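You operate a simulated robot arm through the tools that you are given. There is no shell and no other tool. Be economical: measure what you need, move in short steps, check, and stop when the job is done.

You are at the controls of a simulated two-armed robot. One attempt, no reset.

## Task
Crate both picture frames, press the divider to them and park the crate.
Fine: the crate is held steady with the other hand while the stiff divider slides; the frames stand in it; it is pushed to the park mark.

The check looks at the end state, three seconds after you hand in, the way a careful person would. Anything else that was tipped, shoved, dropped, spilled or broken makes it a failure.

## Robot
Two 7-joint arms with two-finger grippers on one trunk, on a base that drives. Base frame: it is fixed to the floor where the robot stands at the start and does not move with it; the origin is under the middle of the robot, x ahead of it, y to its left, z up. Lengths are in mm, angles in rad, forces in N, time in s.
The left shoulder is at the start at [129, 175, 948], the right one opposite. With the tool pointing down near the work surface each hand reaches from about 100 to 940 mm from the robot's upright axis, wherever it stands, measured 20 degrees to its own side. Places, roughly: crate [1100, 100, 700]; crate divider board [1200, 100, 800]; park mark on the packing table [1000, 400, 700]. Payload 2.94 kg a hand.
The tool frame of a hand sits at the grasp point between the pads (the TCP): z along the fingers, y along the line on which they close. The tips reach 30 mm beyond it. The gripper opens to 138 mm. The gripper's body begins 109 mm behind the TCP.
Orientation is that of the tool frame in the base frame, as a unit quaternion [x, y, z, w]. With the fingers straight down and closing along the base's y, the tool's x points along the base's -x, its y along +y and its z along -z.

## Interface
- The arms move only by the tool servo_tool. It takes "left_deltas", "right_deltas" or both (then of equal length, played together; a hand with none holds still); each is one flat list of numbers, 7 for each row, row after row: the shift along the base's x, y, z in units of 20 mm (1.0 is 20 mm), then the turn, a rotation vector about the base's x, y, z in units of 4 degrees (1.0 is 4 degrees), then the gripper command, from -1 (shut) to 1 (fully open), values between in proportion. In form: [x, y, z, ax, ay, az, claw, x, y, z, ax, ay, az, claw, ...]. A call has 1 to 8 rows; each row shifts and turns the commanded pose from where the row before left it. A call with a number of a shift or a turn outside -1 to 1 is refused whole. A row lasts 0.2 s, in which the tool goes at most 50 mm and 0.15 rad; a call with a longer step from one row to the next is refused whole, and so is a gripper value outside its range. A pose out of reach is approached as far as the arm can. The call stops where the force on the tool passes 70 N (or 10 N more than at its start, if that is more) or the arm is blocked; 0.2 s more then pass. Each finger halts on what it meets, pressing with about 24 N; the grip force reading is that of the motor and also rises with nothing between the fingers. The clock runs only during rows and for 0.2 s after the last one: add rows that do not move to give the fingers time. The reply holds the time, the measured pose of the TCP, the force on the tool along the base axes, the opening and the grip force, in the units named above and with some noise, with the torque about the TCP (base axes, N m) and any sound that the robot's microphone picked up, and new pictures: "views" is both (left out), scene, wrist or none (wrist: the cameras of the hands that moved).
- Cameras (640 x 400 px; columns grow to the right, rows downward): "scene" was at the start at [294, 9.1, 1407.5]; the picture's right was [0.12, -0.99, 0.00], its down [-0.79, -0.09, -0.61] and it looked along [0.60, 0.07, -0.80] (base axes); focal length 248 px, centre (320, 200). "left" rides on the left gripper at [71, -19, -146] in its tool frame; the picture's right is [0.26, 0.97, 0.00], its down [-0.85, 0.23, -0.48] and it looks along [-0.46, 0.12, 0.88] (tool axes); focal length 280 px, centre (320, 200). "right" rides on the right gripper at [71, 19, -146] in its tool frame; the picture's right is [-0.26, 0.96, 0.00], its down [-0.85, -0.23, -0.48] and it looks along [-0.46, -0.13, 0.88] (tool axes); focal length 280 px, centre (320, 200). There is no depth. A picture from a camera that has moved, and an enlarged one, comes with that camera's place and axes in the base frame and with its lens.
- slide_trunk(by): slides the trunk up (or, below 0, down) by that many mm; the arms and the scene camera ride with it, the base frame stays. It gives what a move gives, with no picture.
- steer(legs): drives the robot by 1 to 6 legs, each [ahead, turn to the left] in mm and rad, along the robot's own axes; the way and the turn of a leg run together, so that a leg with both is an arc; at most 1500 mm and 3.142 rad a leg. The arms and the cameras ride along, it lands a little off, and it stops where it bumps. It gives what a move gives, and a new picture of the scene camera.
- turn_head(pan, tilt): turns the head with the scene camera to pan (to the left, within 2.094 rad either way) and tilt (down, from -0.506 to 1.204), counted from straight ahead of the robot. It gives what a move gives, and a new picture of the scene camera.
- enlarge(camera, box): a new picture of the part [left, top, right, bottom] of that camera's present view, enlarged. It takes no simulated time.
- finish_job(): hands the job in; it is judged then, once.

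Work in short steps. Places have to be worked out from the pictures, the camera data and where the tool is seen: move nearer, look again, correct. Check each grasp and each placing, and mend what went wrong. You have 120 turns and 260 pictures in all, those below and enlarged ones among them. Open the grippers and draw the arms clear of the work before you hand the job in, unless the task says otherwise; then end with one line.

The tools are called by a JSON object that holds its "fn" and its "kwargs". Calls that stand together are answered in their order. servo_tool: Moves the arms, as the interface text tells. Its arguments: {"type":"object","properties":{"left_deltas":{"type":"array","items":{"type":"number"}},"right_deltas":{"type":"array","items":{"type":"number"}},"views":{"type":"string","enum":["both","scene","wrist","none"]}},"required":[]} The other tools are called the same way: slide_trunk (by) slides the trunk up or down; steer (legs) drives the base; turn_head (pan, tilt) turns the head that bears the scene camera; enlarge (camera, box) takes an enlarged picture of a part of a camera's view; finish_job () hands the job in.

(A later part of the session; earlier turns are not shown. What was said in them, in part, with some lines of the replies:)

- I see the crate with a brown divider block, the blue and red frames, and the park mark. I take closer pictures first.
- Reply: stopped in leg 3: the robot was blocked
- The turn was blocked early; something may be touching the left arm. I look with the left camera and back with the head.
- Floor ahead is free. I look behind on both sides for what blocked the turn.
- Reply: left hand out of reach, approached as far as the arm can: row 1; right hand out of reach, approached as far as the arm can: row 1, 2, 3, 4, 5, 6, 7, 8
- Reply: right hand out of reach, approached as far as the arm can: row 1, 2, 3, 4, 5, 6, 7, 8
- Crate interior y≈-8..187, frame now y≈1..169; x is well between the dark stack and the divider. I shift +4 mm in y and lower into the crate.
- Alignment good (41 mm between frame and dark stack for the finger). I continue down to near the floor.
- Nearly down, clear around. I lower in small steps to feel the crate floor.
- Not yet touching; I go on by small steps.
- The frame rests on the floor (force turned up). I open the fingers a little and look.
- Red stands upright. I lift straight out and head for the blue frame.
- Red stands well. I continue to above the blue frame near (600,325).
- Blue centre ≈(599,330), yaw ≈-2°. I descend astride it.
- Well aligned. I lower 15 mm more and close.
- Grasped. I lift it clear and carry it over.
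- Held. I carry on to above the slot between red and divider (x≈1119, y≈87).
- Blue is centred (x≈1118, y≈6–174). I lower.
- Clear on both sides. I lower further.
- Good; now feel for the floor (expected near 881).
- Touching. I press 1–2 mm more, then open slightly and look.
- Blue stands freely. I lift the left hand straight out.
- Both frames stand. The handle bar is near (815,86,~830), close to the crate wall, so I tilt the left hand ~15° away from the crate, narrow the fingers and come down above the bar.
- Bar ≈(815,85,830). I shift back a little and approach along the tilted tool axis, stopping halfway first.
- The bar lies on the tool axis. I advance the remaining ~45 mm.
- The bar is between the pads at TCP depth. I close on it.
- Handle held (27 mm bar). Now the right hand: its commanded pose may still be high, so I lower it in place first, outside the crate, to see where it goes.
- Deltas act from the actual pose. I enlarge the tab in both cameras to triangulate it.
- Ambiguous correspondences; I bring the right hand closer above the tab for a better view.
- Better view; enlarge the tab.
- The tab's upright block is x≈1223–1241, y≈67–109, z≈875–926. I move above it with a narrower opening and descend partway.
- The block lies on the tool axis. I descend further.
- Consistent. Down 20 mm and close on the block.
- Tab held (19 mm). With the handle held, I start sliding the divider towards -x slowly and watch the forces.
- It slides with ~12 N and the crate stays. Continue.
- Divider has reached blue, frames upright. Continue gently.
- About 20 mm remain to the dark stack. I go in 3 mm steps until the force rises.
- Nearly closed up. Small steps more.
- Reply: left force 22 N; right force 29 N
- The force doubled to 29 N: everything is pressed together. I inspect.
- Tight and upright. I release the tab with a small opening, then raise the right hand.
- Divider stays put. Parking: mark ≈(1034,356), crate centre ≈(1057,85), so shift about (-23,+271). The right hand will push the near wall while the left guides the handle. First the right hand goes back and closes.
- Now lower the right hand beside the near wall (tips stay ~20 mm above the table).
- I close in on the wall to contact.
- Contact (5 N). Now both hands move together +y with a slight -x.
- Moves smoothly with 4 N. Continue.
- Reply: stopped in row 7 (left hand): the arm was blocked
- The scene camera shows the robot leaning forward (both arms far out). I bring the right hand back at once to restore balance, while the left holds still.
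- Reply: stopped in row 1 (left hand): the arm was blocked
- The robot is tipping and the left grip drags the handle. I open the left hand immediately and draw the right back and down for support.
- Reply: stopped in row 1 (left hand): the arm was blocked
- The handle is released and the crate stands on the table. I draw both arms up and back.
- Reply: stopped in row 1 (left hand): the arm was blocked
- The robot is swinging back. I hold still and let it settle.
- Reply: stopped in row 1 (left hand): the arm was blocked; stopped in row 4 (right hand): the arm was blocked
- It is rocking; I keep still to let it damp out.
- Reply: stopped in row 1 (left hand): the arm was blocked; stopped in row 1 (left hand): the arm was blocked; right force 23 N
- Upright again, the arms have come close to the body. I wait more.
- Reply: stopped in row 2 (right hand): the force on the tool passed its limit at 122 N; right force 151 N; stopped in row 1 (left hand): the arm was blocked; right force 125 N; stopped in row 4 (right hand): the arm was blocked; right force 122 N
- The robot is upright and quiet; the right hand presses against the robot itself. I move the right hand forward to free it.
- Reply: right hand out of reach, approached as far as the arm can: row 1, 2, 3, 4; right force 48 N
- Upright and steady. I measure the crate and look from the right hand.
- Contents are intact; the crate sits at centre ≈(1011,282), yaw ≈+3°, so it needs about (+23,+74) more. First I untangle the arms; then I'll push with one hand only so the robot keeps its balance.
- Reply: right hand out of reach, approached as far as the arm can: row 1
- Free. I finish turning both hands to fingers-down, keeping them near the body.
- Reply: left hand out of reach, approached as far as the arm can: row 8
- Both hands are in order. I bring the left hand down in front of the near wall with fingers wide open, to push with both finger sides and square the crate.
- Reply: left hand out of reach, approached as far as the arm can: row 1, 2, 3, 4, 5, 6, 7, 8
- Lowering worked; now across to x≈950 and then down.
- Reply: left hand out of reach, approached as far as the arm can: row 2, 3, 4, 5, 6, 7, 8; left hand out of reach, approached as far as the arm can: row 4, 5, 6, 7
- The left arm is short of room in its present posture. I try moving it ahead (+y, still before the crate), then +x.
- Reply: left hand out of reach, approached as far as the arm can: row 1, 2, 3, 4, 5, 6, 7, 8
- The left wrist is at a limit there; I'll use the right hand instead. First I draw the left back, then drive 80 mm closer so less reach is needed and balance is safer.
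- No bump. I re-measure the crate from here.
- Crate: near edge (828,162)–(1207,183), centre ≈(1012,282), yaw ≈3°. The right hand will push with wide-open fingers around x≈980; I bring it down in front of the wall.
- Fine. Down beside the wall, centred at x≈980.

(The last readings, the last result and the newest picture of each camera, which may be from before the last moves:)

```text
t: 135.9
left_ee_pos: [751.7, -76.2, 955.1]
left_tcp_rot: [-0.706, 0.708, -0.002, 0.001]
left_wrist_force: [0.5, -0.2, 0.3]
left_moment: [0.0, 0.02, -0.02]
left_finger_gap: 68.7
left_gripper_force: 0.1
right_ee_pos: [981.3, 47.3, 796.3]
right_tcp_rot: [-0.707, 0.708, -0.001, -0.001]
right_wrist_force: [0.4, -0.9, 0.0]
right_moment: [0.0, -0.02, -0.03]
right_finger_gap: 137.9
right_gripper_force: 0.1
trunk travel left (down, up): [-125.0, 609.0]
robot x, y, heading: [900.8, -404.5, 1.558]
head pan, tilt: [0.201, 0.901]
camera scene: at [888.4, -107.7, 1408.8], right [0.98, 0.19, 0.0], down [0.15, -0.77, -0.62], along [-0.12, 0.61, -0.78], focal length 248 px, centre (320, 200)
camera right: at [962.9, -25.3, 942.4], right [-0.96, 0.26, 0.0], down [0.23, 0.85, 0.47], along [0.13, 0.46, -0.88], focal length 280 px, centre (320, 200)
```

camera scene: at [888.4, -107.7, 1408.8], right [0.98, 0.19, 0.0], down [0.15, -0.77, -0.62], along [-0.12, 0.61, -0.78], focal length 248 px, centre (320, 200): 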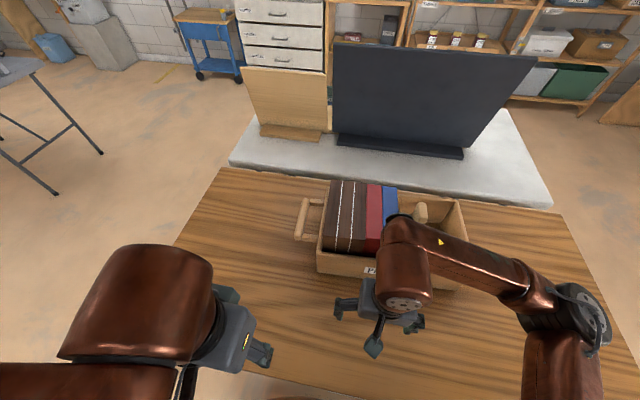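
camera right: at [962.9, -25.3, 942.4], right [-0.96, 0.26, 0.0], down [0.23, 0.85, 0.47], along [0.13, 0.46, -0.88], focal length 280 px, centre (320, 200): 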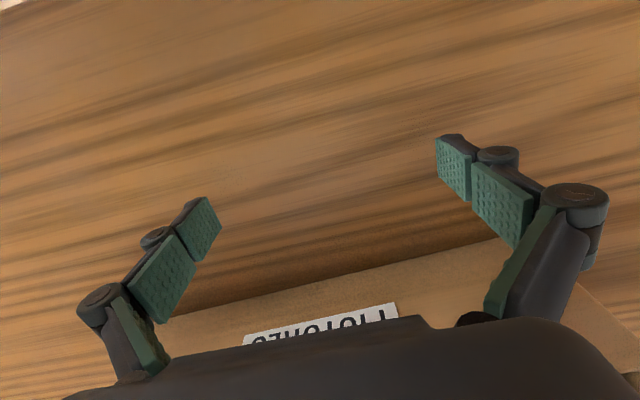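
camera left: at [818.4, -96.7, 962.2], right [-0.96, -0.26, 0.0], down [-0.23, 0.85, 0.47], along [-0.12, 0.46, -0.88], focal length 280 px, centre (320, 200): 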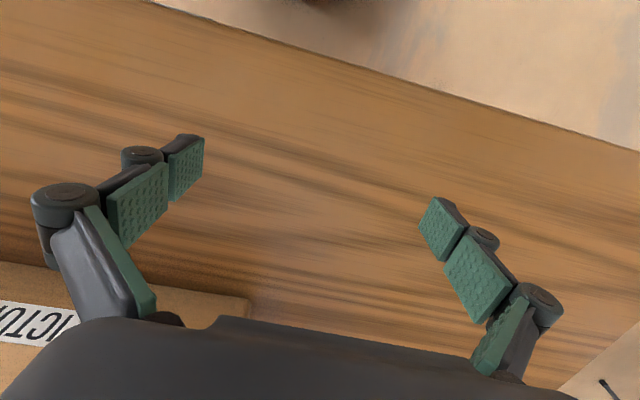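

Now I approach and push slowly with both finger sides.

{"fn": "servo_tool", "kwargs": {"right_deltas": [0, 1, 0, 0, 0, 0, 1, 0, 1, 0, 0, 0, 0, 1, 0, 1, 0, 0, 0, 0, 1, 0, 1, 0, 0, 0, 0, 1, 0, 0.7, 0, 0, 0, 0, 1], "views": "none"}}

{"fn": "servo_tool", "kwargs": {"right_deltas": [0, 0.4, 0, 0, 0, 0, 1, 0, 0.4, 0, 0, 0, 0, 1, 0, 0.4, 0, 0, 0, 0, 1, 0, 0.4, 0, 0, 0, 0, 1], "views": "both"}}

```text
t: 137.2
left_ee_pos: [751.1, -78.3, 956.4]
left_tcp_rot: [-0.706, 0.708, -0.002, 0.0]
left_wrist_force: [-0.1, -0.6, -0.1]
left_moment: [-0.03, 0.02, 0.0]
left_finger_gap: 69.0
left_gripper_force: 0.1
right_ee_pos: [982.8, 140.6, 800.5]
right_tcp_rot: [-0.706, 0.708, 0.001, 0.0]
right_wrist_force: [0.5, 1.1, 0.3]
right_moment: [0.02, -0.03, 0.0]
right_finger_gap: 138.0
right_gripper_force: 0.1
trunk travel left (down, up): [-125.0, 609.0]
robot x, y, heading: [901.4, -402.7, 1.557]
head pan, tilt: [0.201, 0.901]
```

```text
t: 138.2
left_ee_pos: [753.0, -77.0, 954.9]
left_tcp_rot: [-0.706, 0.708, -0.001, 0.0]
left_wrist_force: [0.0, 0.7, -0.8]
left_moment: [-0.02, -0.02, 0.02]
left_finger_gap: 68.9
left_gripper_force: 0.1
right_ee_pos: [981.5, 173.2, 798.9]
right_tcp_rot: [-0.707, 0.708, 0.0, -0.001]
right_wrist_force: [-2.0, -4.8, 0.5]
right_moment: [0.14, 0.0, 0.39]
right_finger_gap: 138.0
right_gripper_force: 0.1
trunk travel left (down, up): [-125.0, 609.0]
robot x, y, heading: [899.4, -404.3, 1.559]
head pan, tilt: [0.201, 0.901]
camera scene: at [888.0, -108.5, 1409.0], right [0.98, 0.19, 0.0], down [0.15, -0.77, -0.62], along [-0.12, 0.61, -0.78], focal length 248 px, centre (320, 200)
camera right: at [962.2, 99.9, 944.5], right [-0.96, 0.26, 0.0], down [0.23, 0.85, 0.48], along [0.13, 0.46, -0.88], focal length 280 px, centre (320, 200)
```

scene: 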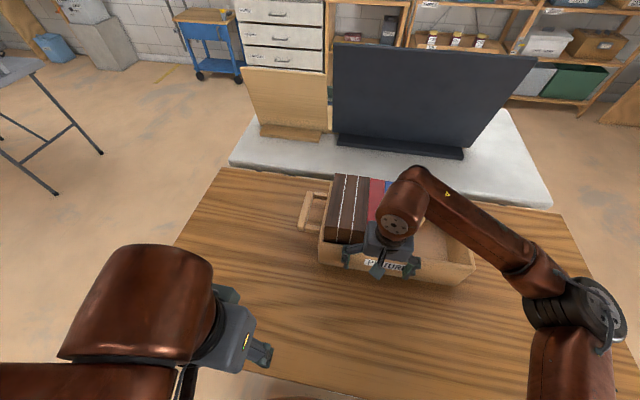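
right: 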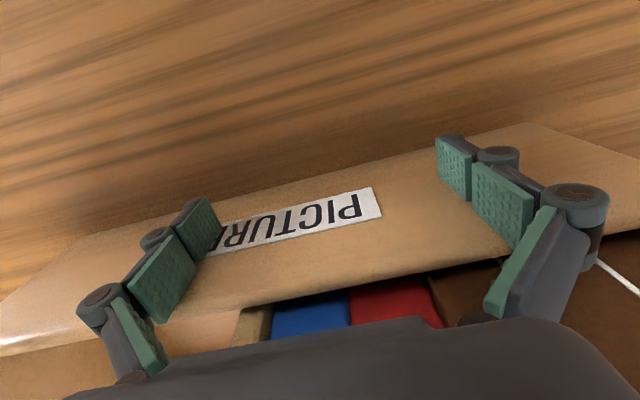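

Crate is squaring up, no lean. I push on towards y=233.

{"fn": "servo_tool", "kwargs": {"right_deltas": [0, 0.4, 0, 0, 0, 0, 1, 0, 0.4, 0, 0, 0, 0, 1, 0, 0.4, 0, 0, 0, 0, 1, 0, 0.4, 0, 0, 0, 0, 1], "views": "none"}}

{"fn": "servo_tool", "kwargs": {"right_deltas": [0, 0.3, 0, 0, 0, 0, 1, 0, 0.3, 0, 0, 0, 0, 1, 0, 0.3, 0, 0, 0, 0, 1, 0, 0.3, 0, 0, 0, 0, 1], "views": "both"}}

```text
t: 139.2
left_ee_pos: [751.1, -77.0, 955.8]
left_tcp_rot: [-0.706, 0.708, -0.002, 0.0]
left_wrist_force: [0.3, -0.1, -0.4]
left_moment: [0.0, 0.0, -0.01]
left_finger_gap: 69.2
left_gripper_force: 0.1
right_ee_pos: [981.6, 203.7, 797.3]
right_tcp_rot: [-0.706, 0.708, -0.001, 0.0]
right_wrist_force: [-0.4, -6.3, 1.1]
right_moment: [0.41, -0.16, -0.06]
right_finger_gap: 138.2
right_gripper_force: 0.1
trunk travel left (down, up): [-125.0, 609.0]
robot x, y, heading: [898.7, -406.1, 1.559]
head pan, tilt: [0.201, 0.901]
```

```text
t: 140.2
left_ee_pos: [751.3, -78.3, 955.8]
left_tcp_rot: [-0.705, 0.709, 0.0, 0.0]
left_wrist_force: [-0.4, -0.8, 0.5]
left_moment: [0.0, 0.01, -0.02]
left_finger_gap: 68.8
left_gripper_force: 0.1
right_ee_pos: [981.0, 226.5, 796.7]
right_tcp_rot: [-0.707, 0.708, 0.0, 0.0]
right_wrist_force: [-0.9, -6.0, 0.8]
right_moment: [0.35, 0.09, 0.03]
right_finger_gap: 138.1
right_gripper_force: 0.0
trunk travel left (down, up): [-125.0, 609.0]
robot x, y, heading: [901.7, -403.5, 1.557]
head pan, tilt: [0.201, 0.901]
camera scene: at [888.2, -108.7, 1409.1], right [0.98, 0.19, 0.0], down [0.15, -0.77, -0.62], along [-0.12, 0.61, -0.78], focal length 248 px, centre (320, 200)
camera right: at [962.1, 154.8, 943.2], right [-0.96, 0.26, 0.0], down [0.23, 0.85, 0.48], along [0.13, 0.46, -0.88], focal length 280 px, centre (320, 200)
```

scene: 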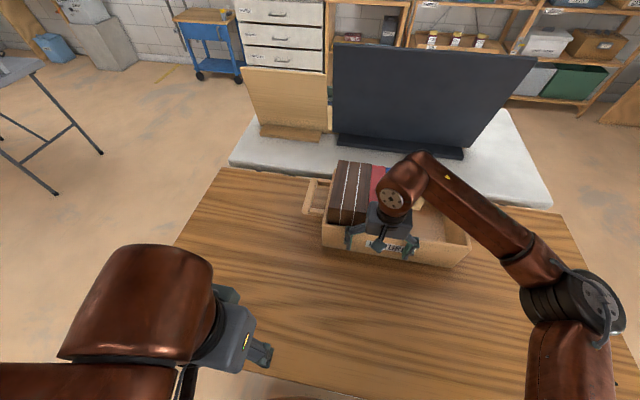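
right: 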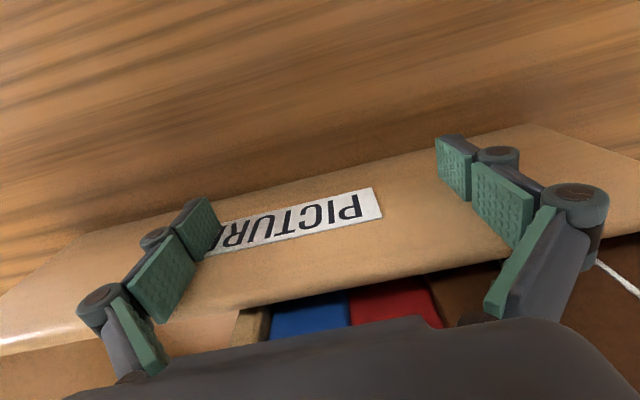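

7 mm more, then the right hand backs off, rises and retracts.

{"fn": "servo_tool", "kwargs": {"right_deltas": [0, 0.2, 0, 0, 0, 0, 1, 0, 0.17, 0, 0, 0, 0, 1, 0, 0, 0, 0, 0, 0, 1, 0, -1, 0, 0, 0, 0, 1, 0, -1, 0, 0, 0, 0, 1, 0, -1, 0, 0, 0, 0, 1, 0, -1, 0, 0, 0, 0, 1, 0, -1, 0, 0, 0, 0, 1], "views": "none"}}

{"fn": "servo_tool", "kwargs": {"right_deltas": [0.5, -1, 0.5, 0, 0, 0, 1, 0.5, -1, 0.5, 0, 0, 0, 1, 0.5, -1, 0.5, 0, 0, 0, 1, 0.5, -1, 0.5, 0, 0, 0, 1, 0.5, -1, 0.5, 0, 0, 0, 1, 0.5, -1, 0.5, 0, 0, 0, 1, 0.5, -1, 0.5, 0, 0, 0, 1, 0.5, -1, 0.5, 0, 0, 0, 1], "views": "scene"}}

```text
t: 141.9
left_ee_pos: [751.5, -76.2, 955.5]
left_tcp_rot: [-0.706, 0.709, -0.002, -0.001]
left_wrist_force: [-0.6, -0.4, -0.2]
left_moment: [0.04, 0.02, -0.01]
left_finger_gap: 68.9
left_gripper_force: 0.0
right_ee_pos: [982.5, 135.8, 799.0]
right_tcp_rot: [-0.706, 0.708, 0.0, -0.001]
right_wrist_force: [-0.6, 0.4, 0.3]
right_moment: [-0.02, 0.0, 0.02]
right_finger_gap: 138.1
right_gripper_force: 0.1
trunk travel left (down, up): [-125.0, 609.0]
robot x, y, heading: [900.8, -403.0, 1.557]
head pan, tilt: [0.201, 0.901]
```

```text
t: 143.8
left_ee_pos: [751.9, -77.9, 955.5]
left_tcp_rot: [-0.705, 0.709, -0.002, 0.0]
left_wrist_force: [-0.4, -0.3, 0.5]
left_moment: [0.04, -0.01, 0.02]
left_finger_gap: 69.0
left_gripper_force: 0.0
right_ee_pos: [1061.6, -26.5, 879.5]
right_tcp_rot: [-0.706, 0.708, 0.0, 0.0]
right_wrist_force: [1.2, 0.7, 0.5]
right_moment: [0.03, 0.01, 0.0]
right_finger_gap: 138.2
right_gripper_force: 0.1
trunk travel left (down, up): [-125.0, 609.0]
robot x, y, heading: [903.4, -402.9, 1.56]
head pan, tilt: [0.201, 0.901]
camera scene: at [888.4, -108.5, 1409.1], right [0.98, 0.19, 0.0], down [0.15, -0.77, -0.62], along [-0.12, 0.61, -0.78], focal length 248 px, centre (320, 200)
```

scene: 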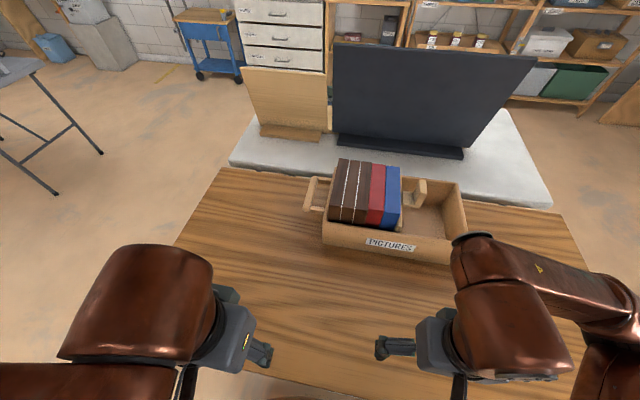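

{"fn": "enlarge", "kwargs": {"camera": "scene", "box": [290, 150, 480, 275]}}

```text
3.20 times, centred on (385, 212) of scene
camera zoom: at [888.4, -108.5, 1409.1], right [0.98, 0.19, 0.0], down [0.15, -0.77, -0.62], along [-0.12, 0.61, -0.78], focal length 793 px, centre (112, 160)
```

zoom: 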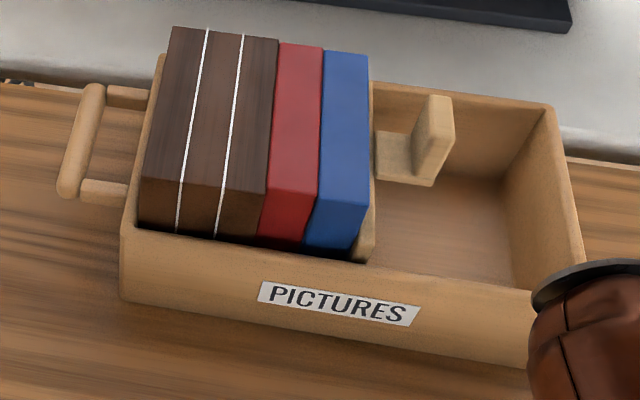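

Crate is square at centre ≈(1014,358); about 20 mm short in x of the mark (1033,355). The left hand, closed, goes outside the handle to nudge it +x.

{"fn": "servo_tool", "kwargs": {"left_deltas": [-0.4, 1, 0, 0, 0, 0, -1, -0.4, 1, 0, 0, 0, 0, -1, -0.4, 1, 0, 0, 0, 0, -1, -0.4, 1, 0, 0, 0, 0, -1, -0.4, 1, 0, 0, 0, 0, -1, -0.4, 1, 0, 0, 0, 0, -1, -0.4, 1, 0, 0, 0, 0, -1, -0.4, 1, 0, 0, 0, 0, -1], "right_deltas": [0, -1, 0, 0, 0, 0, 0, 0, -1, 0, 0, 0, 0, 0, 0, -1, 0, 0, 0, 0, 0, 0, -1, 0, 0, 0, 0, 0, 0, 0, 0, 0, 0, 0, 0, 0, 0, 0, 0, 0, 0, 0, 0, 0, 0, 0, 0, 0, 0, 0, 0, 0, 0, 0, 0, 0], "views": "none"}}

{"fn": "servo_tool", "kwargs": {"left_deltas": [0, 1, 0, 0, 0, 0, -1, 0, 1, 0, 0, 0, 0, -1, 0, 1, 0, 0, 0, 0, -1, 0, 1, 0, 0, 0, 0, -1, 0, 1, 0, 0, 0, 0, -1, 0, 1, 0, 0, 0, 0, -1, 0, 1, 0, 0, 0, 0, -1], "views": "both"}}

```text
t: 145.6
left_ee_pos: [686.8, 85.1, 954.8]
left_tcp_rot: [-0.705, 0.709, -0.001, 0.0]
left_wrist_force: [-0.4, 0.7, -0.1]
left_moment: [0.01, 0.0, -0.03]
left_finger_gap: 0.2
left_gripper_force: 23.8
right_ee_pos: [1060.2, -102.2, 879.5]
right_tcp_rot: [-0.706, 0.708, -0.001, 0.0]
right_wrist_force: [-0.5, -0.8, 0.1]
right_moment: [0.0, -0.01, 0.02]
right_finger_gap: 69.2
right_gripper_force: 0.0
trunk travel left (down, up): [-125.0, 609.0]
robot x, y, heading: [897.8, -401.9, 1.557]
head pan, tilt: [0.201, 0.901]
```

```text
t: 147.2
left_ee_pos: [687.7, 223.6, 953.2]
left_tcp_rot: [-0.706, 0.708, -0.002, -0.001]
left_wrist_force: [0.4, 0.3, 0.3]
left_moment: [0.0, -0.03, 0.0]
left_finger_gap: 0.0
left_gripper_force: 24.0
right_ee_pos: [1061.3, -103.0, 879.9]
right_tcp_rot: [-0.707, 0.708, -0.001, -0.001]
right_wrist_force: [-0.2, -0.4, -0.8]
right_moment: [-0.01, -0.03, -0.04]
right_finger_gap: 69.0
right_gripper_force: 0.2
trunk travel left (down, up): [-125.0, 609.0]
robot x, y, heading: [899.5, -400.5, 1.559]
head pan, tilt: [0.201, 0.901]
camera scene: at [887.8, -107.0, 1408.6], right [0.98, 0.19, 0.0], down [0.15, -0.77, -0.62], along [-0.12, 0.61, -0.78], focal length 248 px, centre (320, 200)
camera left: at [705.4, 155.3, 1098.6], right [-0.97, -0.26, 0.0], down [-0.23, 0.85, 0.47], along [-0.12, 0.46, -0.88], focal length 280 px, centre (320, 200)
```

scene: 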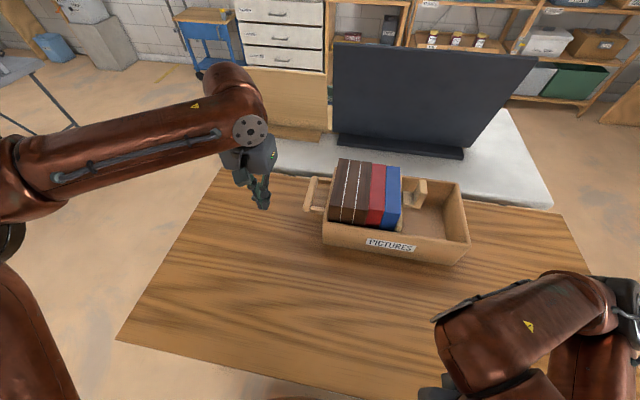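
left: 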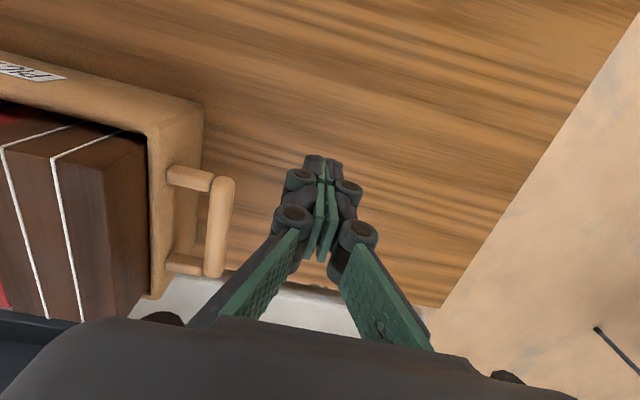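

Left camera puts the handle at (774,357), so the crate centre is ≈(1017,357): ~16 mm short in x. I go down outside the handle and nudge.

{"fn": "servo_tool", "kwargs": {"left_deltas": [0, 1, 0, 0, 0, 0, -1, 0, 1, 0, 0, 0, 0, -1, 0, 1, 0, 0, 0, 0, -1, 0, 1, 0, 0, 0, 0, -1, 0, 1, 0, 0, 0, 0, -1, 0, 1, 0, 0, 0, 0, -1, 0, 0.6, 0, 0, 0, 0, -1], "views": "none"}}

{"fn": "servo_tool", "kwargs": {"left_deltas": [0, 0, -0.9, 0, 0, 0, -1, 0, 0, -0.9, 0, 0, 0, -1, 0, 0, -0.9, 0, 0, 0, -1, 0, 0, -0.9, 0, 0, 0, -1, 0, 0, -0.9, 0, 0, 0, -1, 0, 0, -0.9, 0, 0, 0, -1, 0, 0, -0.9, 0, 0, 0, -1], "views": "both"}}

```text
t: 148.8
left_ee_pos: [682.7, 243.6, 956.9]
left_tcp_rot: [-0.706, 0.708, -0.001, 0.0]
left_wrist_force: [-0.4, -0.6, 0.0]
left_moment: [0.0, -0.02, -0.03]
left_finger_gap: 0.0
left_gripper_force: 23.7
left hand out of reach, approached as far as the arm can: row 1, 2, 3, 4, 5, 6, 7
right_ee_pos: [1060.3, -104.0, 877.8]
right_tcp_rot: [-0.706, 0.708, 0.0, 0.0]
right_wrist_force: [-0.4, 0.1, 0.0]
right_moment: [-0.03, -0.03, -0.01]
right_finger_gap: 69.2
right_gripper_force: 0.0
trunk travel left (down, up): [-125.0, 609.0]
robot x, y, heading: [899.9, -401.4, 1.556]
head pan, tilt: [0.201, 0.901]
```

```text
t: 150.3
left_ee_pos: [682.7, 244.2, 829.0]
left_tcp_rot: [-0.706, 0.708, -0.002, 0.0]
left_wrist_force: [-0.2, -0.5, -0.3]
left_moment: [-0.08, 0.04, -0.05]
left_finger_gap: 0.0
left_gripper_force: 23.4
right_ee_pos: [1061.1, -104.2, 878.5]
right_tcp_rot: [-0.707, 0.708, -0.001, 0.0]
right_wrist_force: [-0.1, 0.6, -0.1]
right_moment: [0.03, -0.03, -0.01]
right_finger_gap: 69.2
right_gripper_force: 0.2
trunk travel left (down, up): [-125.0, 609.0]
robot x, y, heading: [900.6, -400.4, 1.553]
head pan, tilt: [0.201, 0.901]
camera scene: at [888.0, -107.5, 1408.8], right [0.98, 0.19, 0.0], down [0.15, -0.77, -0.62], along [-0.12, 0.61, -0.78], focal length 248 px, centre (320, 200)
camera left: at [701.0, 175.7, 973.9], right [-0.97, -0.26, 0.0], down [-0.23, 0.85, 0.47], along [-0.12, 0.46, -0.88], focal length 280 px, centre (320, 200)
```

scene: 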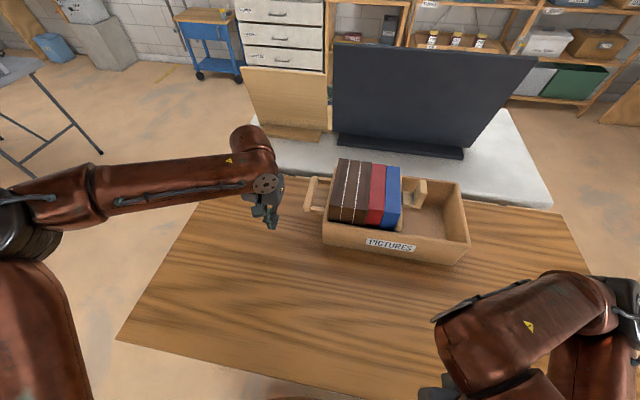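
left: 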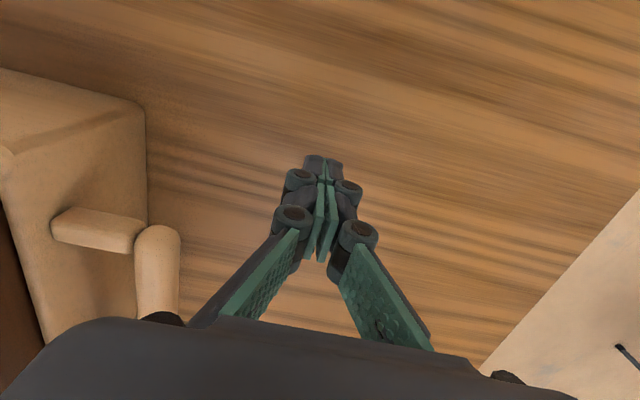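

It stopped at y≈244; at this lower height I try +y again.

{"fn": "servo_tool", "kwargs": {"left_deltas": [0, 0.9, 0, 0, 0, 0.8, -1, 0, 0.9, 0, 0, 0, 0.8, -1, 0, 0.9, 0, 0, 0, 0.8, -1, 0, 0.9, 0, 0, 0, 0.8, -1, 0, 0.9, 0, 0, 0, 0.8, -1], "views": "none"}}

```text
t: 151.6
left_ee_pos: [637.9, 296.6, 841.0]
left_tcp_rot: [0.797, -0.603, 0.002, 0.0]
left_wrist_force: [0.6, 1.1, 0.0]
left_moment: [-0.01, -0.01, 0.02]
left_finger_gap: 0.1
left_gripper_force: 23.9
left hand out of reach, approached as far as the arm can: row 2, 3, 4, 5
right_ee_pos: [1061.3, -102.6, 879.5]
right_tcp_rot: [-0.706, 0.708, -0.001, -0.001]
right_wrist_force: [0.2, -0.2, 0.0]
right_moment: [-0.05, -0.02, -0.02]
right_finger_gap: 69.0
right_gripper_force: 0.0
trunk travel left (down, up): [-125.0, 609.0]
robot x, y, heading: [901.8, -402.3, 1.559]
head pan, tilt: [0.201, 0.901]
```

Yaw that way made it retreat; I try turning the other way with the same advance.

{"fn": "servo_tool", "kwargs": {"left_deltas": [0, 0, 0, 0, 0, -1, -1, 0, 0, 0, 0, 0, -1, -1, 0, 0, 0, 0, 0, -1, -1, 0, 0, 0, 0, 0, -1, -1, 0, 0, 0, 0, 0, -1, -1, 0, 0.5, 0, 0, 0, -1, -1, 0, 0.5, 0, 0, 0, -1, -1, 0, 0.5, 0, 0, 0, -1, -1], "views": "none"}}

```text
t: 153.3
left_ee_pos: [623.0, 305.3, 845.7]
left_tcp_rot: [-0.628, 0.778, -0.001, 0.0]
left_wrist_force: [0.5, -0.2, 0.1]
left_moment: [-0.02, 0.01, 0.0]
left_finger_gap: 0.0
left_gripper_force: 23.9
left hand out of reach, approached as far as the arm can: row 6, 7, 8
right_ee_pos: [1062.4, -104.3, 879.0]
right_tcp_rot: [-0.707, 0.707, 0.0, 0.0]
right_wrist_force: [0.0, 0.5, 0.1]
right_moment: [0.01, 0.01, -0.02]
right_finger_gap: 69.1
right_gripper_force: 0.0
trunk travel left (down, up): [-125.0, 609.0]
robot x, y, heading: [895.6, -403.1, 1.557]
head pan, tilt: [0.201, 0.901]
```

That arm posture doesn't serve. Instead I draw the left hand back and let the right hand push from inside the crate's empty end against its right wall.

{"fn": "servo_tool", "kwargs": {"left_deltas": [0, -1, 0.8, 0, 0, 0.5, -1, 0, -1, 0.8, 0, 0, 0.5, -1, 0, -1, 0.8, 0, 0, 0.5, -1, 0, -1, 0.8, 0, 0, 0.5, -1, 0, -1, 0, 0, 0, 0, -1, 0, -1, 0, 0, 0, 0, -1, 0, -1, 0, 0, 0, 0, -1, 0, -1, 0, 0, 0, 0, -1], "right_deltas": [0, 0, 1, 0, 0, 0, -1, 0, 0, 1, 0, 0, 0, -1, 0, 0, 1, 0, 0, 0, -1, 0, 0, 1, 0, 0, 0, -1, 0.5, 0, 1, 0, 0, 0, -1, 0.5, 0, 1, 0, 0, 0, -1, 0.5, 0, 0, 0, 0, 0, -1, 0.5, 0, 0, 0, 0, 0, -1], "views": "none"}}

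{"fn": "servo_tool", "kwargs": {"left_deltas": [0, -1, 0, 0, 0, 0, -1, 0, -1, 0, 0, 0, 0, -1, 0, -1, 0, 0, 0, 0, -1, 0, -1, 0, 0, 0, 0, -1, 0, -1, 0, 0, 0, 0, -1, 0, -1, 0, 0, 0, 0, -1, 0, -1, 0, 0, 0, 0, -1, 0, -1, 0, 0, 0, 0, -1], "views": "scene"}}

```text
t: 155.2
left_ee_pos: [622.8, 145.0, 907.9]
left_tcp_rot: [-0.681, 0.733, -0.001, 0.0]
left_wrist_force: [0.2, -0.5, -0.6]
left_moment: [0.02, -0.03, -0.03]
left_finger_gap: 0.0
left_gripper_force: 23.6
right_ee_pos: [1101.6, -104.3, 997.9]
right_tcp_rot: [-0.706, 0.708, -0.001, 0.0]
right_wrist_force: [0.3, 0.2, -0.7]
right_moment: [0.01, -0.02, -0.01]
right_finger_gap: 0.0
right_gripper_force: 24.2
trunk travel left (down, up): [-125.0, 609.0]
robot x, y, heading: [902.7, -404.1, 1.56]
head pan, tilt: [0.201, 0.901]
```

```text
t: 156.9
left_ee_pos: [624.3, -15.5, 907.4]
left_tcp_rot: [-0.681, 0.732, -0.002, 0.0]
left_wrist_force: [0.1, 0.6, 0.3]
left_moment: [-0.03, -0.03, 0.02]
left_finger_gap: 0.2
left_gripper_force: 24.3
right_ee_pos: [1101.8, -102.5, 998.3]
right_tcp_rot: [-0.706, 0.708, -0.001, 0.001]
right_wrist_force: [0.1, 0.2, 0.5]
right_moment: [-0.03, 0.0, -0.01]
right_finger_gap: 0.0
right_gripper_force: 24.5
trunk travel left (down, up): [-125.0, 609.0]
robot x, y, heading: [898.1, -402.1, 1.56]
head pan, tilt: [0.201, 0.901]
camera scene: at [887.8, -108.1, 1409.0], right [0.98, 0.19, 0.0], down [0.15, -0.77, -0.62], along [-0.12, 0.61, -0.78], focal length 248 px, centre (320, 200)
```

scene: 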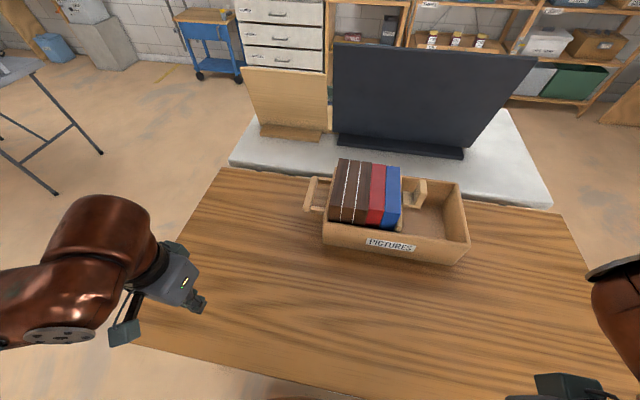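

Now the right hand goes over the crate's empty end in stages, watching for lean.

{"fn": "servo_tool", "kwargs": {"right_deltas": [0.2, 1, 0, 0, 0, 0, -1, 0.2, 1, 0, 0, 0, 0, -1, 0.2, 1, 0, 0, 0, 0, -1, 0.2, 1, 0, 0, 0, 0, -1, 0.2, 1, 0, 0, 0, 0, -1, 0.2, 1, 0, 0, 0, 0, -1, 0.2, 1, 0, 0, 0, 0, -1, 0.2, 1, 0, 0, 0, 0, -1], "views": "none"}}

{"fn": "servo_tool", "kwargs": {"right_deltas": [0.1, 1, 0, 0, 0, 0, -1, 0.1, 1, 0, 0, 0, 0, -1, 0, 1, 0, 0, 0, 0, -1, 0, 1, 0, 0, 0, 0, -1, 0, 1, 0, 0, 0, 0, -1, 0, 1, 0, 0, 0, 0, -1, 0, 1, 0, 0, 0, 0, -1, 0, 1, 0, 0, 0, 0, -1], "views": "both"}}

```text
t: 158.8
left_ee_pos: [623.5, -14.9, 907.7]
left_tcp_rot: [-0.68, 0.733, -0.001, 0.0]
left_wrist_force: [0.0, 0.5, 0.1]
left_moment: [0.0, 0.01, 0.01]
left_finger_gap: 0.1
left_gripper_force: 24.3
right_ee_pos: [1132.6, 55.3, 998.4]
right_tcp_rot: [-0.707, 0.708, -0.001, 0.0]
right_wrist_force: [-0.1, 0.5, -0.1]
right_moment: [0.0, 0.0, -0.02]
right_finger_gap: 0.2
right_gripper_force: 24.2
trunk travel left (down, up): [-125.0, 609.0]
robot x, y, heading: [901.8, -403.8, 1.557]
head pan, tilt: [0.201, 0.901]
```

```text
t: 160.6
left_ee_pos: [622.9, -14.8, 908.2]
left_tcp_rot: [-0.681, 0.732, -0.001, 0.0]
left_wrist_force: [0.4, -0.4, -0.3]
left_moment: [-0.01, -0.02, 0.0]
left_finger_gap: 0.0
left_gripper_force: 24.7
right_ee_pos: [1136.9, 213.9, 997.9]
right_tcp_rot: [-0.706, 0.708, -0.001, -0.001]
right_wrist_force: [0.1, 0.7, 0.0]
right_moment: [0.0, 0.01, 0.03]
right_finger_gap: 0.0
right_gripper_force: 24.0
trunk travel left (down, up): [-125.0, 609.0]
robot x, y, heading: [898.0, -405.4, 1.555]
head pan, tilt: [0.201, 0.901]
camera scene: at [888.1, -107.6, 1408.8], right [0.98, 0.19, 0.0], down [0.15, -0.77, -0.62], along [-0.12, 0.61, -0.78], focal length 248 px, centre (320, 200)
camera right: at [1117.8, 142.2, 1144.0], right [-0.96, 0.26, 0.0], down [0.23, 0.85, 0.48], along [0.13, 0.46, -0.88], focal length 280 px, centre (320, 200)
```

scene: 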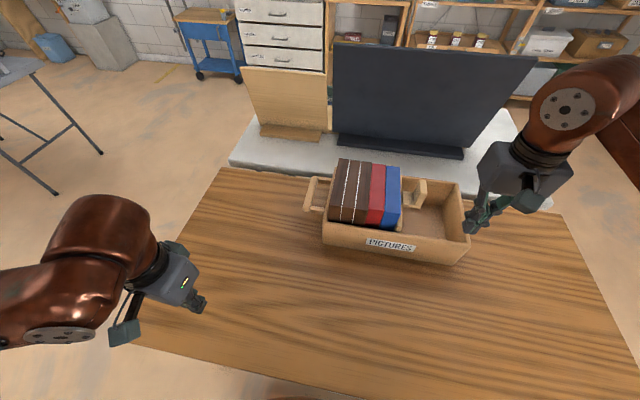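
right: 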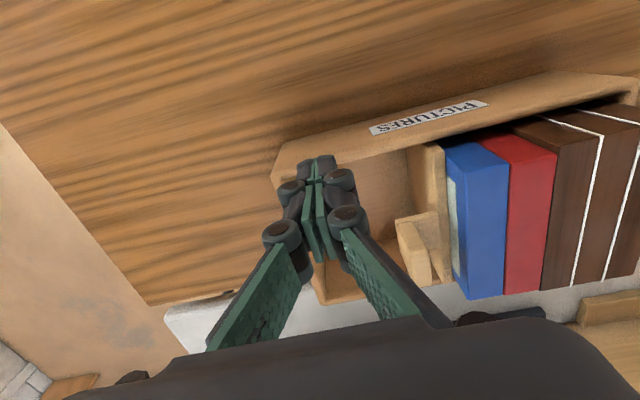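

No lean. Onward to y≈350, then down inside the empty end.

{"fn": "servo_tool", "kwargs": {"right_deltas": [0.1, 1, 0, 0, 0, 0, -1, 0.1, 1, 0, 0, 0, 0, -1, 0.1, 1, 0, 0, 0, 0, -1, 0, 1, 0, 0, 0, 0, -1, 0, 1, 0, 0, 0, 0, -1, 0, 1, 0, 0, 0, 0, -1, 0, 0.8, 0, 0, 0, 0, -1], "views": "scene"}}

{"fn": "servo_tool", "kwargs": {"right_deltas": [0, 0, -0.9, 0, 0, 0, -1, 0, 0, -0.9, 0, 0, 0, -1, 0, 0, -0.9, 0, 0, 0, -1, 0, 0, -0.9, 0, 0, 0, -1], "views": "both"}}

```text
t: 162.2
left_ee_pos: [623.6, -14.2, 907.7]
left_tcp_rot: [-0.681, 0.733, -0.002, 0.0]
left_wrist_force: [-0.3, -0.6, 0.1]
left_moment: [0.01, 0.02, -0.01]
left_finger_gap: 0.2
left_gripper_force: 23.8
right_ee_pos: [1143.1, 353.5, 996.9]
right_tcp_rot: [-0.707, 0.707, -0.001, -0.001]
right_wrist_force: [-0.5, 0.1, 0.3]
right_moment: [-0.01, 0.0, -0.01]
right_finger_gap: 0.1
right_gripper_force: 24.3
trunk travel left (down, up): [-125.0, 609.0]
robot x, y, heading: [901.6, -399.3, 1.558]
head pan, tilt: [0.201, 0.901]
camera scene: at [887.9, -107.6, 1408.8], right [0.98, 0.19, 0.0], down [0.15, -0.77, -0.62], along [-0.12, 0.61, -0.78], focal length 248 px, centre (320, 200)
```

scene: 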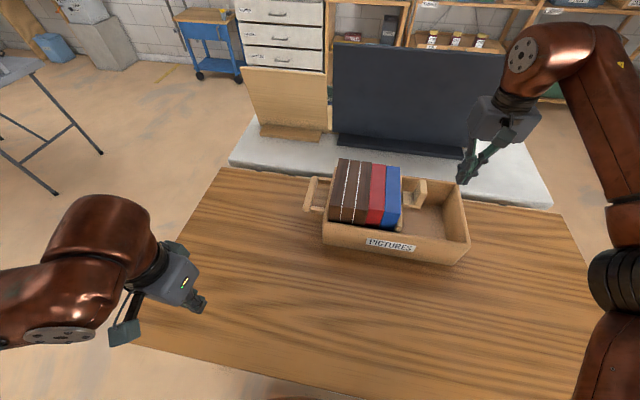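

```text
t: 163.2
left_ee_pos: [623.3, -14.7, 907.5]
left_tcp_rot: [-0.681, 0.733, -0.001, 0.0]
left_wrist_force: [0.4, 0.8, 0.2]
left_moment: [-0.02, -0.04, 0.03]
left_finger_gap: 0.2
left_gripper_force: 23.9
right_ee_pos: [1144.5, 351.5, 925.8]
right_tcp_rot: [-0.706, 0.708, 0.0, 0.0]
right_wrist_force: [-0.1, 0.4, -0.3]
right_moment: [-0.01, 0.02, 0.0]
right_finger_gap: 0.0
right_gripper_force: 24.0
trunk travel left (down, up): [-125.0, 609.0]
robot x, y, heading: [902.1, -402.1, 1.557]
head pan, tilt: [0.201, 0.901]
camera scene: at [888.4, -107.5, 1408.8], right [0.98, 0.19, 0.0], down [0.15, -0.77, -0.62], along [-0.12, 0.61, -0.78], focal length 248 px, centre (320, 200)
camera right: at [1125.0, 279.0, 1071.5], right [-0.96, 0.26, 0.0], down [0.23, 0.85, 0.47], along [0.13, 0.46, -0.88], focal length 280 px, centre (320, 200)
```

scene: 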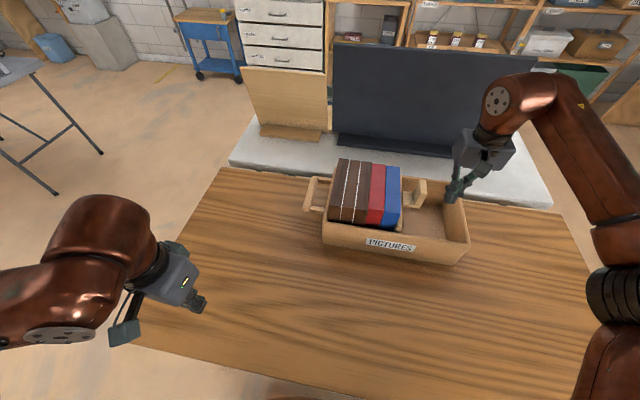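
right: 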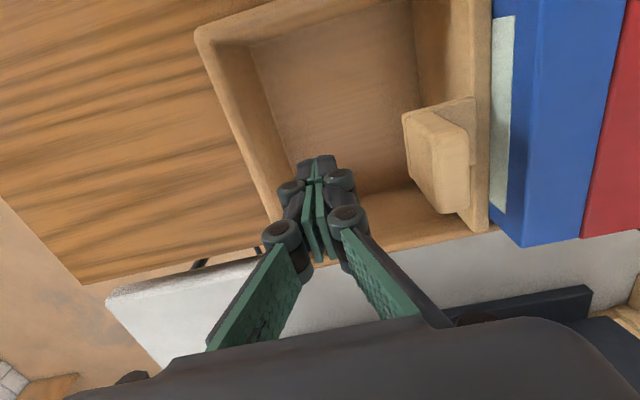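

Well inside the empty end. Down to z≈842, then +x to contact.

{"fn": "servo_tool", "kwargs": {"right_deltas": [0, 0, -0.9, 0, 0, 0, -1, 0, 0, -0.9, 0, 0, 0, -1, 0, 0, -0.9, 0, 0, 0, -1, 0, 0, -0.9, 0, 0, 0, -1, 0, 0, -0.5, 0, 0, 0, -1], "views": "wrist"}}

{"fn": "servo_tool", "kwargs": {"right_deltas": [0.3, 0, 0, 0, 0, 0, -1, 0.3, 0, 0, 0, 0, 0, -1, 0.3, 0, 0, 0, 0, 0, -1], "views": "none"}}

```text
t: 164.3
left_ee_pos: [622.7, -13.7, 907.4]
left_tcp_rot: [-0.681, 0.733, -0.001, 0.0]
left_wrist_force: [0.6, -0.3, 0.5]
left_moment: [0.02, -0.02, 0.01]
left_finger_gap: 0.0
left_gripper_force: 23.4
right_ee_pos: [1144.1, 350.9, 843.4]
right_tcp_rot: [-0.706, 0.708, 0.0, -0.001]
right_wrist_force: [0.1, -0.6, 0.3]
right_moment: [0.03, 0.04, 0.02]
right_finger_gap: 0.1
right_gripper_force: 24.1
trunk travel left (down, up): [-125.0, 609.0]
robot x, y, heading: [902.0, -402.6, 1.563]
head pan, tilt: [0.201, 0.901]
camera right: at [1124.6, 279.0, 989.4], right [-0.96, 0.26, 0.0], down [0.23, 0.85, 0.47], along [0.13, 0.46, -0.88], focal length 280 px, centre (320, 200)
```

right: 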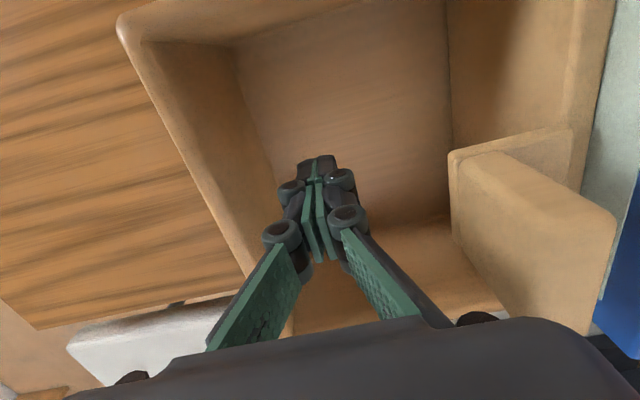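

```text
t: 165.2
left_ee_pos: [623.0, -16.6, 908.2]
left_tcp_rot: [-0.681, 0.733, -0.001, -0.001]
left_wrist_force: [-0.4, 0.2, -0.3]
left_moment: [0.03, 0.01, -0.01]
left_finger_gap: 0.1
left_gripper_force: 23.9
right_ee_pos: [1162.1, 351.3, 844.7]
right_tcp_rot: [-0.706, 0.708, 0.0, 0.0]
right_wrist_force: [1.1, 0.4, 0.1]
right_moment: [-0.04, -0.01, -0.03]
right_finger_gap: 0.0
right_gripper_force: 24.5
trunk travel left (down, up): [-125.0, 609.0]
robot x, y, heading: [898.3, -399.3, 1.558]
head pan, tilt: [0.201, 0.901]
```

Not yet in contact; I advance in small steps.

{"fn": "servo_tool", "kwargs": {"right_deltas": [0.2, 0, 0, 0, 0, 0, -1, 0.2, 0, 0, 0, 0, 0, -1], "views": "none"}}

{"fn": "servo_tool", "kwargs": {"right_deltas": [0.2, 0, 0, 0, 0, 0, -1, 0.2, 0, 0, 0, 0, 0, -1], "views": "both"}}

```text
t: 165.8
left_ee_pos: [623.9, -13.6, 907.6]
left_tcp_rot: [-0.681, 0.732, -0.001, 0.0]
left_wrist_force: [-0.2, 0.4, -0.1]
left_moment: [-0.01, 0.0, -0.03]
left_finger_gap: 0.2
left_gripper_force: 23.6
right_ee_pos: [1169.9, 351.6, 843.4]
right_tcp_rot: [-0.707, 0.708, 0.0, 0.0]
right_wrist_force: [-0.5, 0.0, -1.0]
right_moment: [0.0, -0.03, 0.02]
right_finger_gap: 0.0
right_gripper_force: 23.7
trunk travel left (down, up): [-125.0, 609.0]
robot x, y, heading: [900.5, -402.3, 1.562]
head pan, tilt: [0.201, 0.901]
```

```text
t: 166.3
left_ee_pos: [622.4, -14.8, 908.0]
left_tcp_rot: [-0.681, 0.733, -0.002, 0.0]
left_wrist_force: [0.8, 0.1, -1.5]
left_moment: [0.01, 0.02, 0.01]
left_finger_gap: 0.0
left_gripper_force: 24.1
right_ee_pos: [1176.1, 350.7, 844.4]
right_tcp_rot: [0.708, -0.707, -0.001, 0.0]
right_wrist_force: [-7.6, -0.1, -0.6]
right_moment: [-0.02, -0.09, 0.01]
right_finger_gap: 0.0
right_gripper_force: 23.9
trunk travel left (down, up): [-125.0, 609.0]
robot x, y, heading: [898.4, -401.0, 1.561]
head pan, tilt: [0.201, 0.901]
camera scene: at [887.0, -107.9, 1408.9], right [0.98, 0.19, 0.0], down [0.15, -0.77, -0.62], along [-0.12, 0.61, -0.78], focal length 248 px, centre (320, 200)
camera right: at [1156.9, 279.1, 990.3], right [-0.97, 0.26, 0.0], down [0.23, 0.85, 0.47], along [0.12, 0.46, -0.88], focal length 280 px, centre (320, 200)
```

scene: 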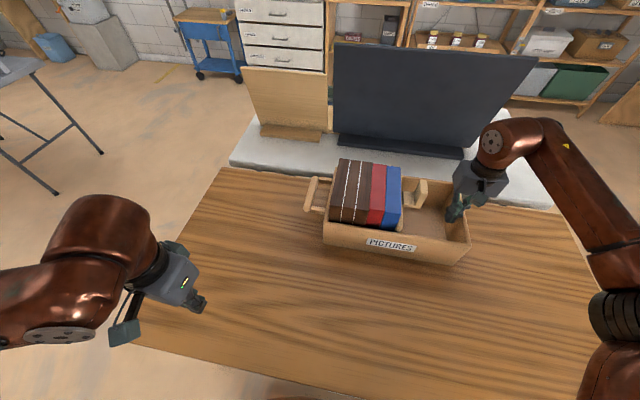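
right: 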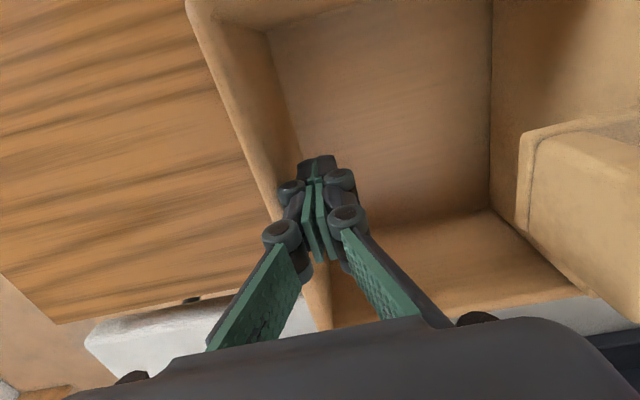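

Contact (7.6 N). I push 16 mm more.

{"fn": "servo_tool", "kwargs": {"right_deltas": [0.2, 0, 0, 0, 0, 0, -1, 0.2, 0, 0, 0, 0, 0, -1, 0.2, 0, 0, 0, 0, 0, -1, 0.2, 0, 0, 0, 0, 0, -1], "views": "none"}}

{"fn": "servo_tool", "kwargs": {"right_deltas": [-0.5, 0, 0, 0, 0, 0, -1, -0.5, 0, 0.3, 0, 0, 0, -1, 0, 0, 1, 0, 0, 0, -1, 0, 0, 1, 0, 0, 0, -1, 0, 0, 1, 0, 0, 0, -1, 0, 0, 1, 0, 0, 0, -1, 0, 0, 1, 0, 0, 0, -1, 0, -0.5, 1, 0, 0, 0, -1], "views": "both"}}

```text
t: 167.3
left_ee_pos: [622.4, -14.3, 907.8]
left_tcp_rot: [-0.681, 0.732, -0.001, -0.001]
left_wrist_force: [0.2, 1.3, 1.1]
left_moment: [0.02, -0.02, 0.03]
left_finger_gap: 0.2
left_gripper_force: 24.2
right_ee_pos: [1194.1, 352.1, 844.0]
right_tcp_rot: [-0.706, 0.708, -0.001, -0.001]
right_wrist_force: [-6.9, -0.2, 3.0]
right_moment: [0.03, -0.16, 0.03]
right_finger_gap: 0.0
right_gripper_force: 23.7
trunk travel left (down, up): [-125.0, 609.0]
robot x, y, heading: [900.5, -403.4, 1.559]
head pan, tilt: [0.201, 0.901]
```

```text
t: 169.2
left_ee_pos: [623.0, -15.3, 909.9]
left_tcp_rot: [-0.681, 0.733, -0.001, 0.0]
left_wrist_force: [0.1, -0.1, 0.2]
left_moment: [0.01, -0.02, 0.02]
left_finger_gap: 0.3
left_gripper_force: 24.8
right_ee_pos: [1173.8, 340.2, 972.4]
right_tcp_rot: [-0.706, 0.708, -0.001, 0.0]
right_wrist_force: [0.1, -0.6, -0.7]
right_moment: [-0.02, 0.01, -0.03]
right_finger_gap: 0.1
right_gripper_force: 24.0
trunk travel left (down, up): [-125.0, 609.0]
robot x, y, heading: [900.2, -402.7, 1.555]
head pan, tilt: [0.201, 0.901]
camera scene: at [888.0, -108.8, 1409.2], right [0.98, 0.19, 0.0], down [0.15, -0.77, -0.62], along [-0.12, 0.61, -0.78], focal length 248 px, centre (320, 200)
camera right: at [1154.9, 269.0, 1117.8], right [-0.96, 0.26, 0.0], down [0.23, 0.85, 0.48], along [0.12, 0.46, -0.88], focal length 280 px, centre (320, 200)
```

scene: 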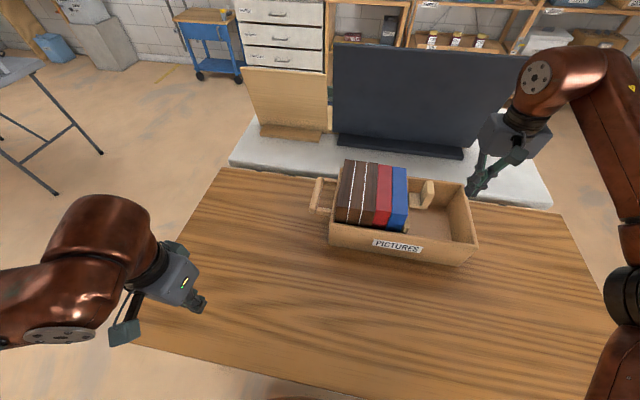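
right: 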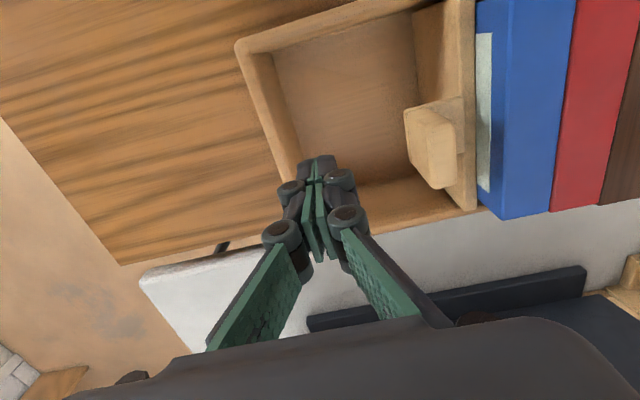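

Parked near (1034,357). I withdraw the right hand upward and back, then inspect.

{"fn": "servo_tool", "kwargs": {"right_deltas": [0, -0.5, 1, 0, 0, 0, -1, 0, -1, 0.5, 0, 0, 0, -1, 0, -1, 0, 0, 0, 0, -1, 0, -1, 0, 0, 0, 0, -1, 0, -1, 0, 0, 0, 0, -1, 0, -1, 0, 0, 0, 0, -1, 0, -1, 0, 0, 0, 0, -1, 0, -1, 0, 0, 0, 0, -1], "views": "none"}}

{"fn": "servo_tool", "kwargs": {"right_deltas": [0, -1, 0, 0, 0, 0, 0, 0, -1, 0, 0, 0, 0, 0, 0, -1, 0, 0, 0, 0, 0, 0, -1, 0, 0, 0, 0, 0, 0, -1, 0, 0, 0, 0, 0, 0, -1, 0, 0, 0, 0, 0.5, 0, -1, 0, 0, 0, 0, 1, 0, -1, 0, 0, 0, 0, 1], "left_deltas": [0, 0, 0, 0, 0, 0, 1, 0, 0, 0, 0, 0, 0, 1, 0, 0, 0, 0, 0, 0, 1, 0, 0, 0, 0, 0, 0, 1, 0, 0, 0, 0, 0, 0, 1, 0, 0, 0, 0, 0, 0, 1, 0, 0, 0, 0, 0, 0, 1, 0, 0, 0, 0, 0, 0, 1], "views": "both"}}

{"fn": "enlarge", "kwargs": {"camera": "scene", "box": [295, 145, 485, 275]}}

```text
t: 170.9
left_ee_pos: [623.4, -14.1, 906.9]
left_tcp_rot: [-0.681, 0.732, -0.001, 0.0]
left_wrist_force: [0.2, 0.0, -0.3]
left_moment: [0.02, 0.01, -0.03]
left_finger_gap: 0.2
left_gripper_force: 23.8
right_ee_pos: [1173.3, 190.1, 1001.3]
right_tcp_rot: [-0.707, 0.708, 0.001, 0.0]
right_wrist_force: [-0.7, -0.1, 0.1]
right_moment: [0.04, -0.03, 0.02]
right_finger_gap: 0.0
right_gripper_force: 23.8
trunk travel left (down, up): [-125.0, 609.0]
robot x, y, heading: [901.2, -402.9, 1.563]
head pan, tilt: [0.201, 0.901]
```

```text
t: 172.8
left_ee_pos: [622.8, -14.7, 907.8]
left_tcp_rot: [-0.681, 0.732, -0.001, 0.0]
left_wrist_force: [0.0, -0.3, -0.5]
left_moment: [0.01, 0.0, -0.01]
left_finger_gap: 138.2
left_gripper_force: 0.1
right_ee_pos: [1172.9, 33.1, 1001.8]
right_tcp_rot: [-0.707, 0.707, 0.0, 0.0]
right_wrist_force: [-0.6, 1.0, 0.6]
right_moment: [0.01, -0.02, 0.02]
right_finger_gap: 136.9
right_gripper_force: 0.1
trunk travel left (down, up): [-125.0, 609.0]
robot x, y, heading: [899.4, -403.6, 1.561]
head pan, tilt: [0.201, 0.901]
camera scene: at [888.2, -108.3, 1409.0], right [0.98, 0.19, 0.0], down [0.15, -0.77, -0.62], along [-0.12, 0.61, -0.78], focal length 248 px, centre (320, 200)
camera right: at [1153.8, -40.1, 1146.2], right [-0.96, 0.26, 0.0], down [0.23, 0.85, 0.48], along [0.12, 0.46, -0.88], focal length 280 px, centre (320, 200)
camera left: at [635.9, -84.9, 1053.2], right [-0.98, -0.19, 0.0], down [-0.17, 0.86, 0.47], along [-0.09, 0.47, -0.88], focal length 280 px, centre (320, 200)
```

scene: 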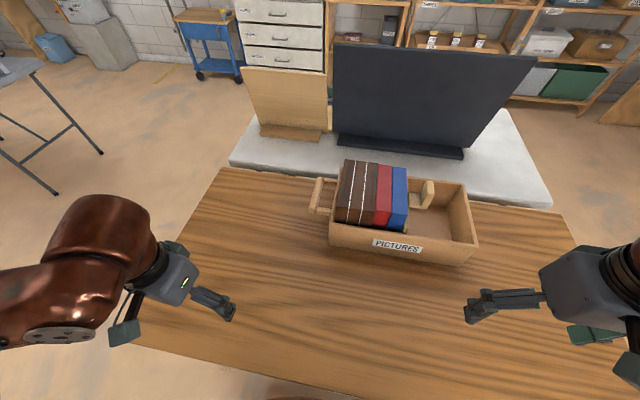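
right: 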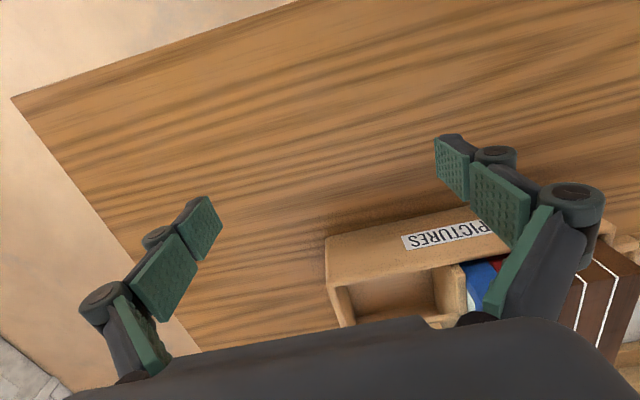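
left: 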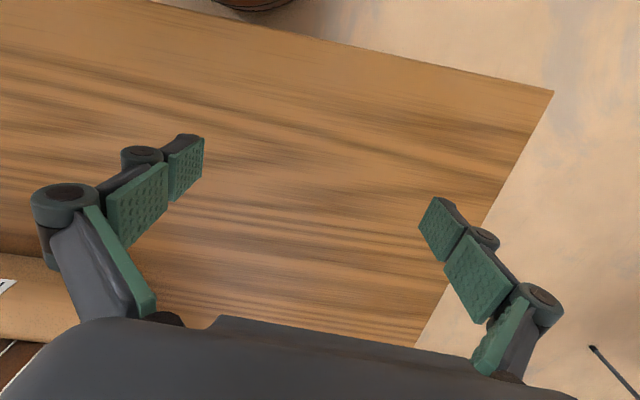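

```text
3.08 times, centred on (390, 210) of scene
camera zoom: at [888.2, -108.3, 1409.0], right [0.98, 0.19, 0.0], down [0.15, -0.77, -0.62], along [-0.12, 0.61, -0.78], focal length 762 px, centre (105, 169)
```

zoom: 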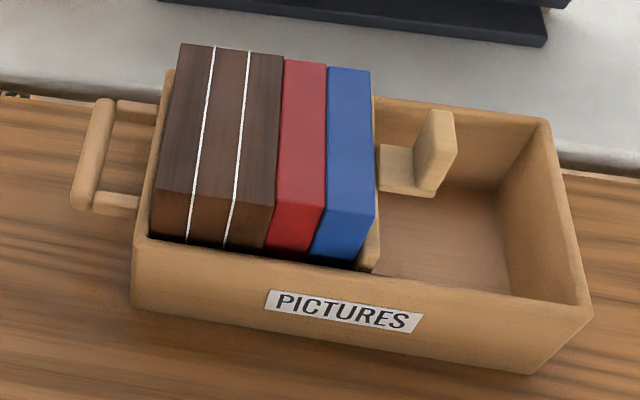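

The crate stands square on the mark (centre ≈(1034,358)), and both frames are upright and pressed by the divider. The grippers are open and clear, so I hand in.

{"fn": "finish_job", "kwargs": {}}

```text
The job is handed in.
```

The job is handed in: both frames stand in the crate pressed by the divider, and the crate is parked on the mark, within about 10 mm by my estimate. The robot tipped forward once while pushing it there and tugged the crate by its handle for a moment, but nothing inside shifted.
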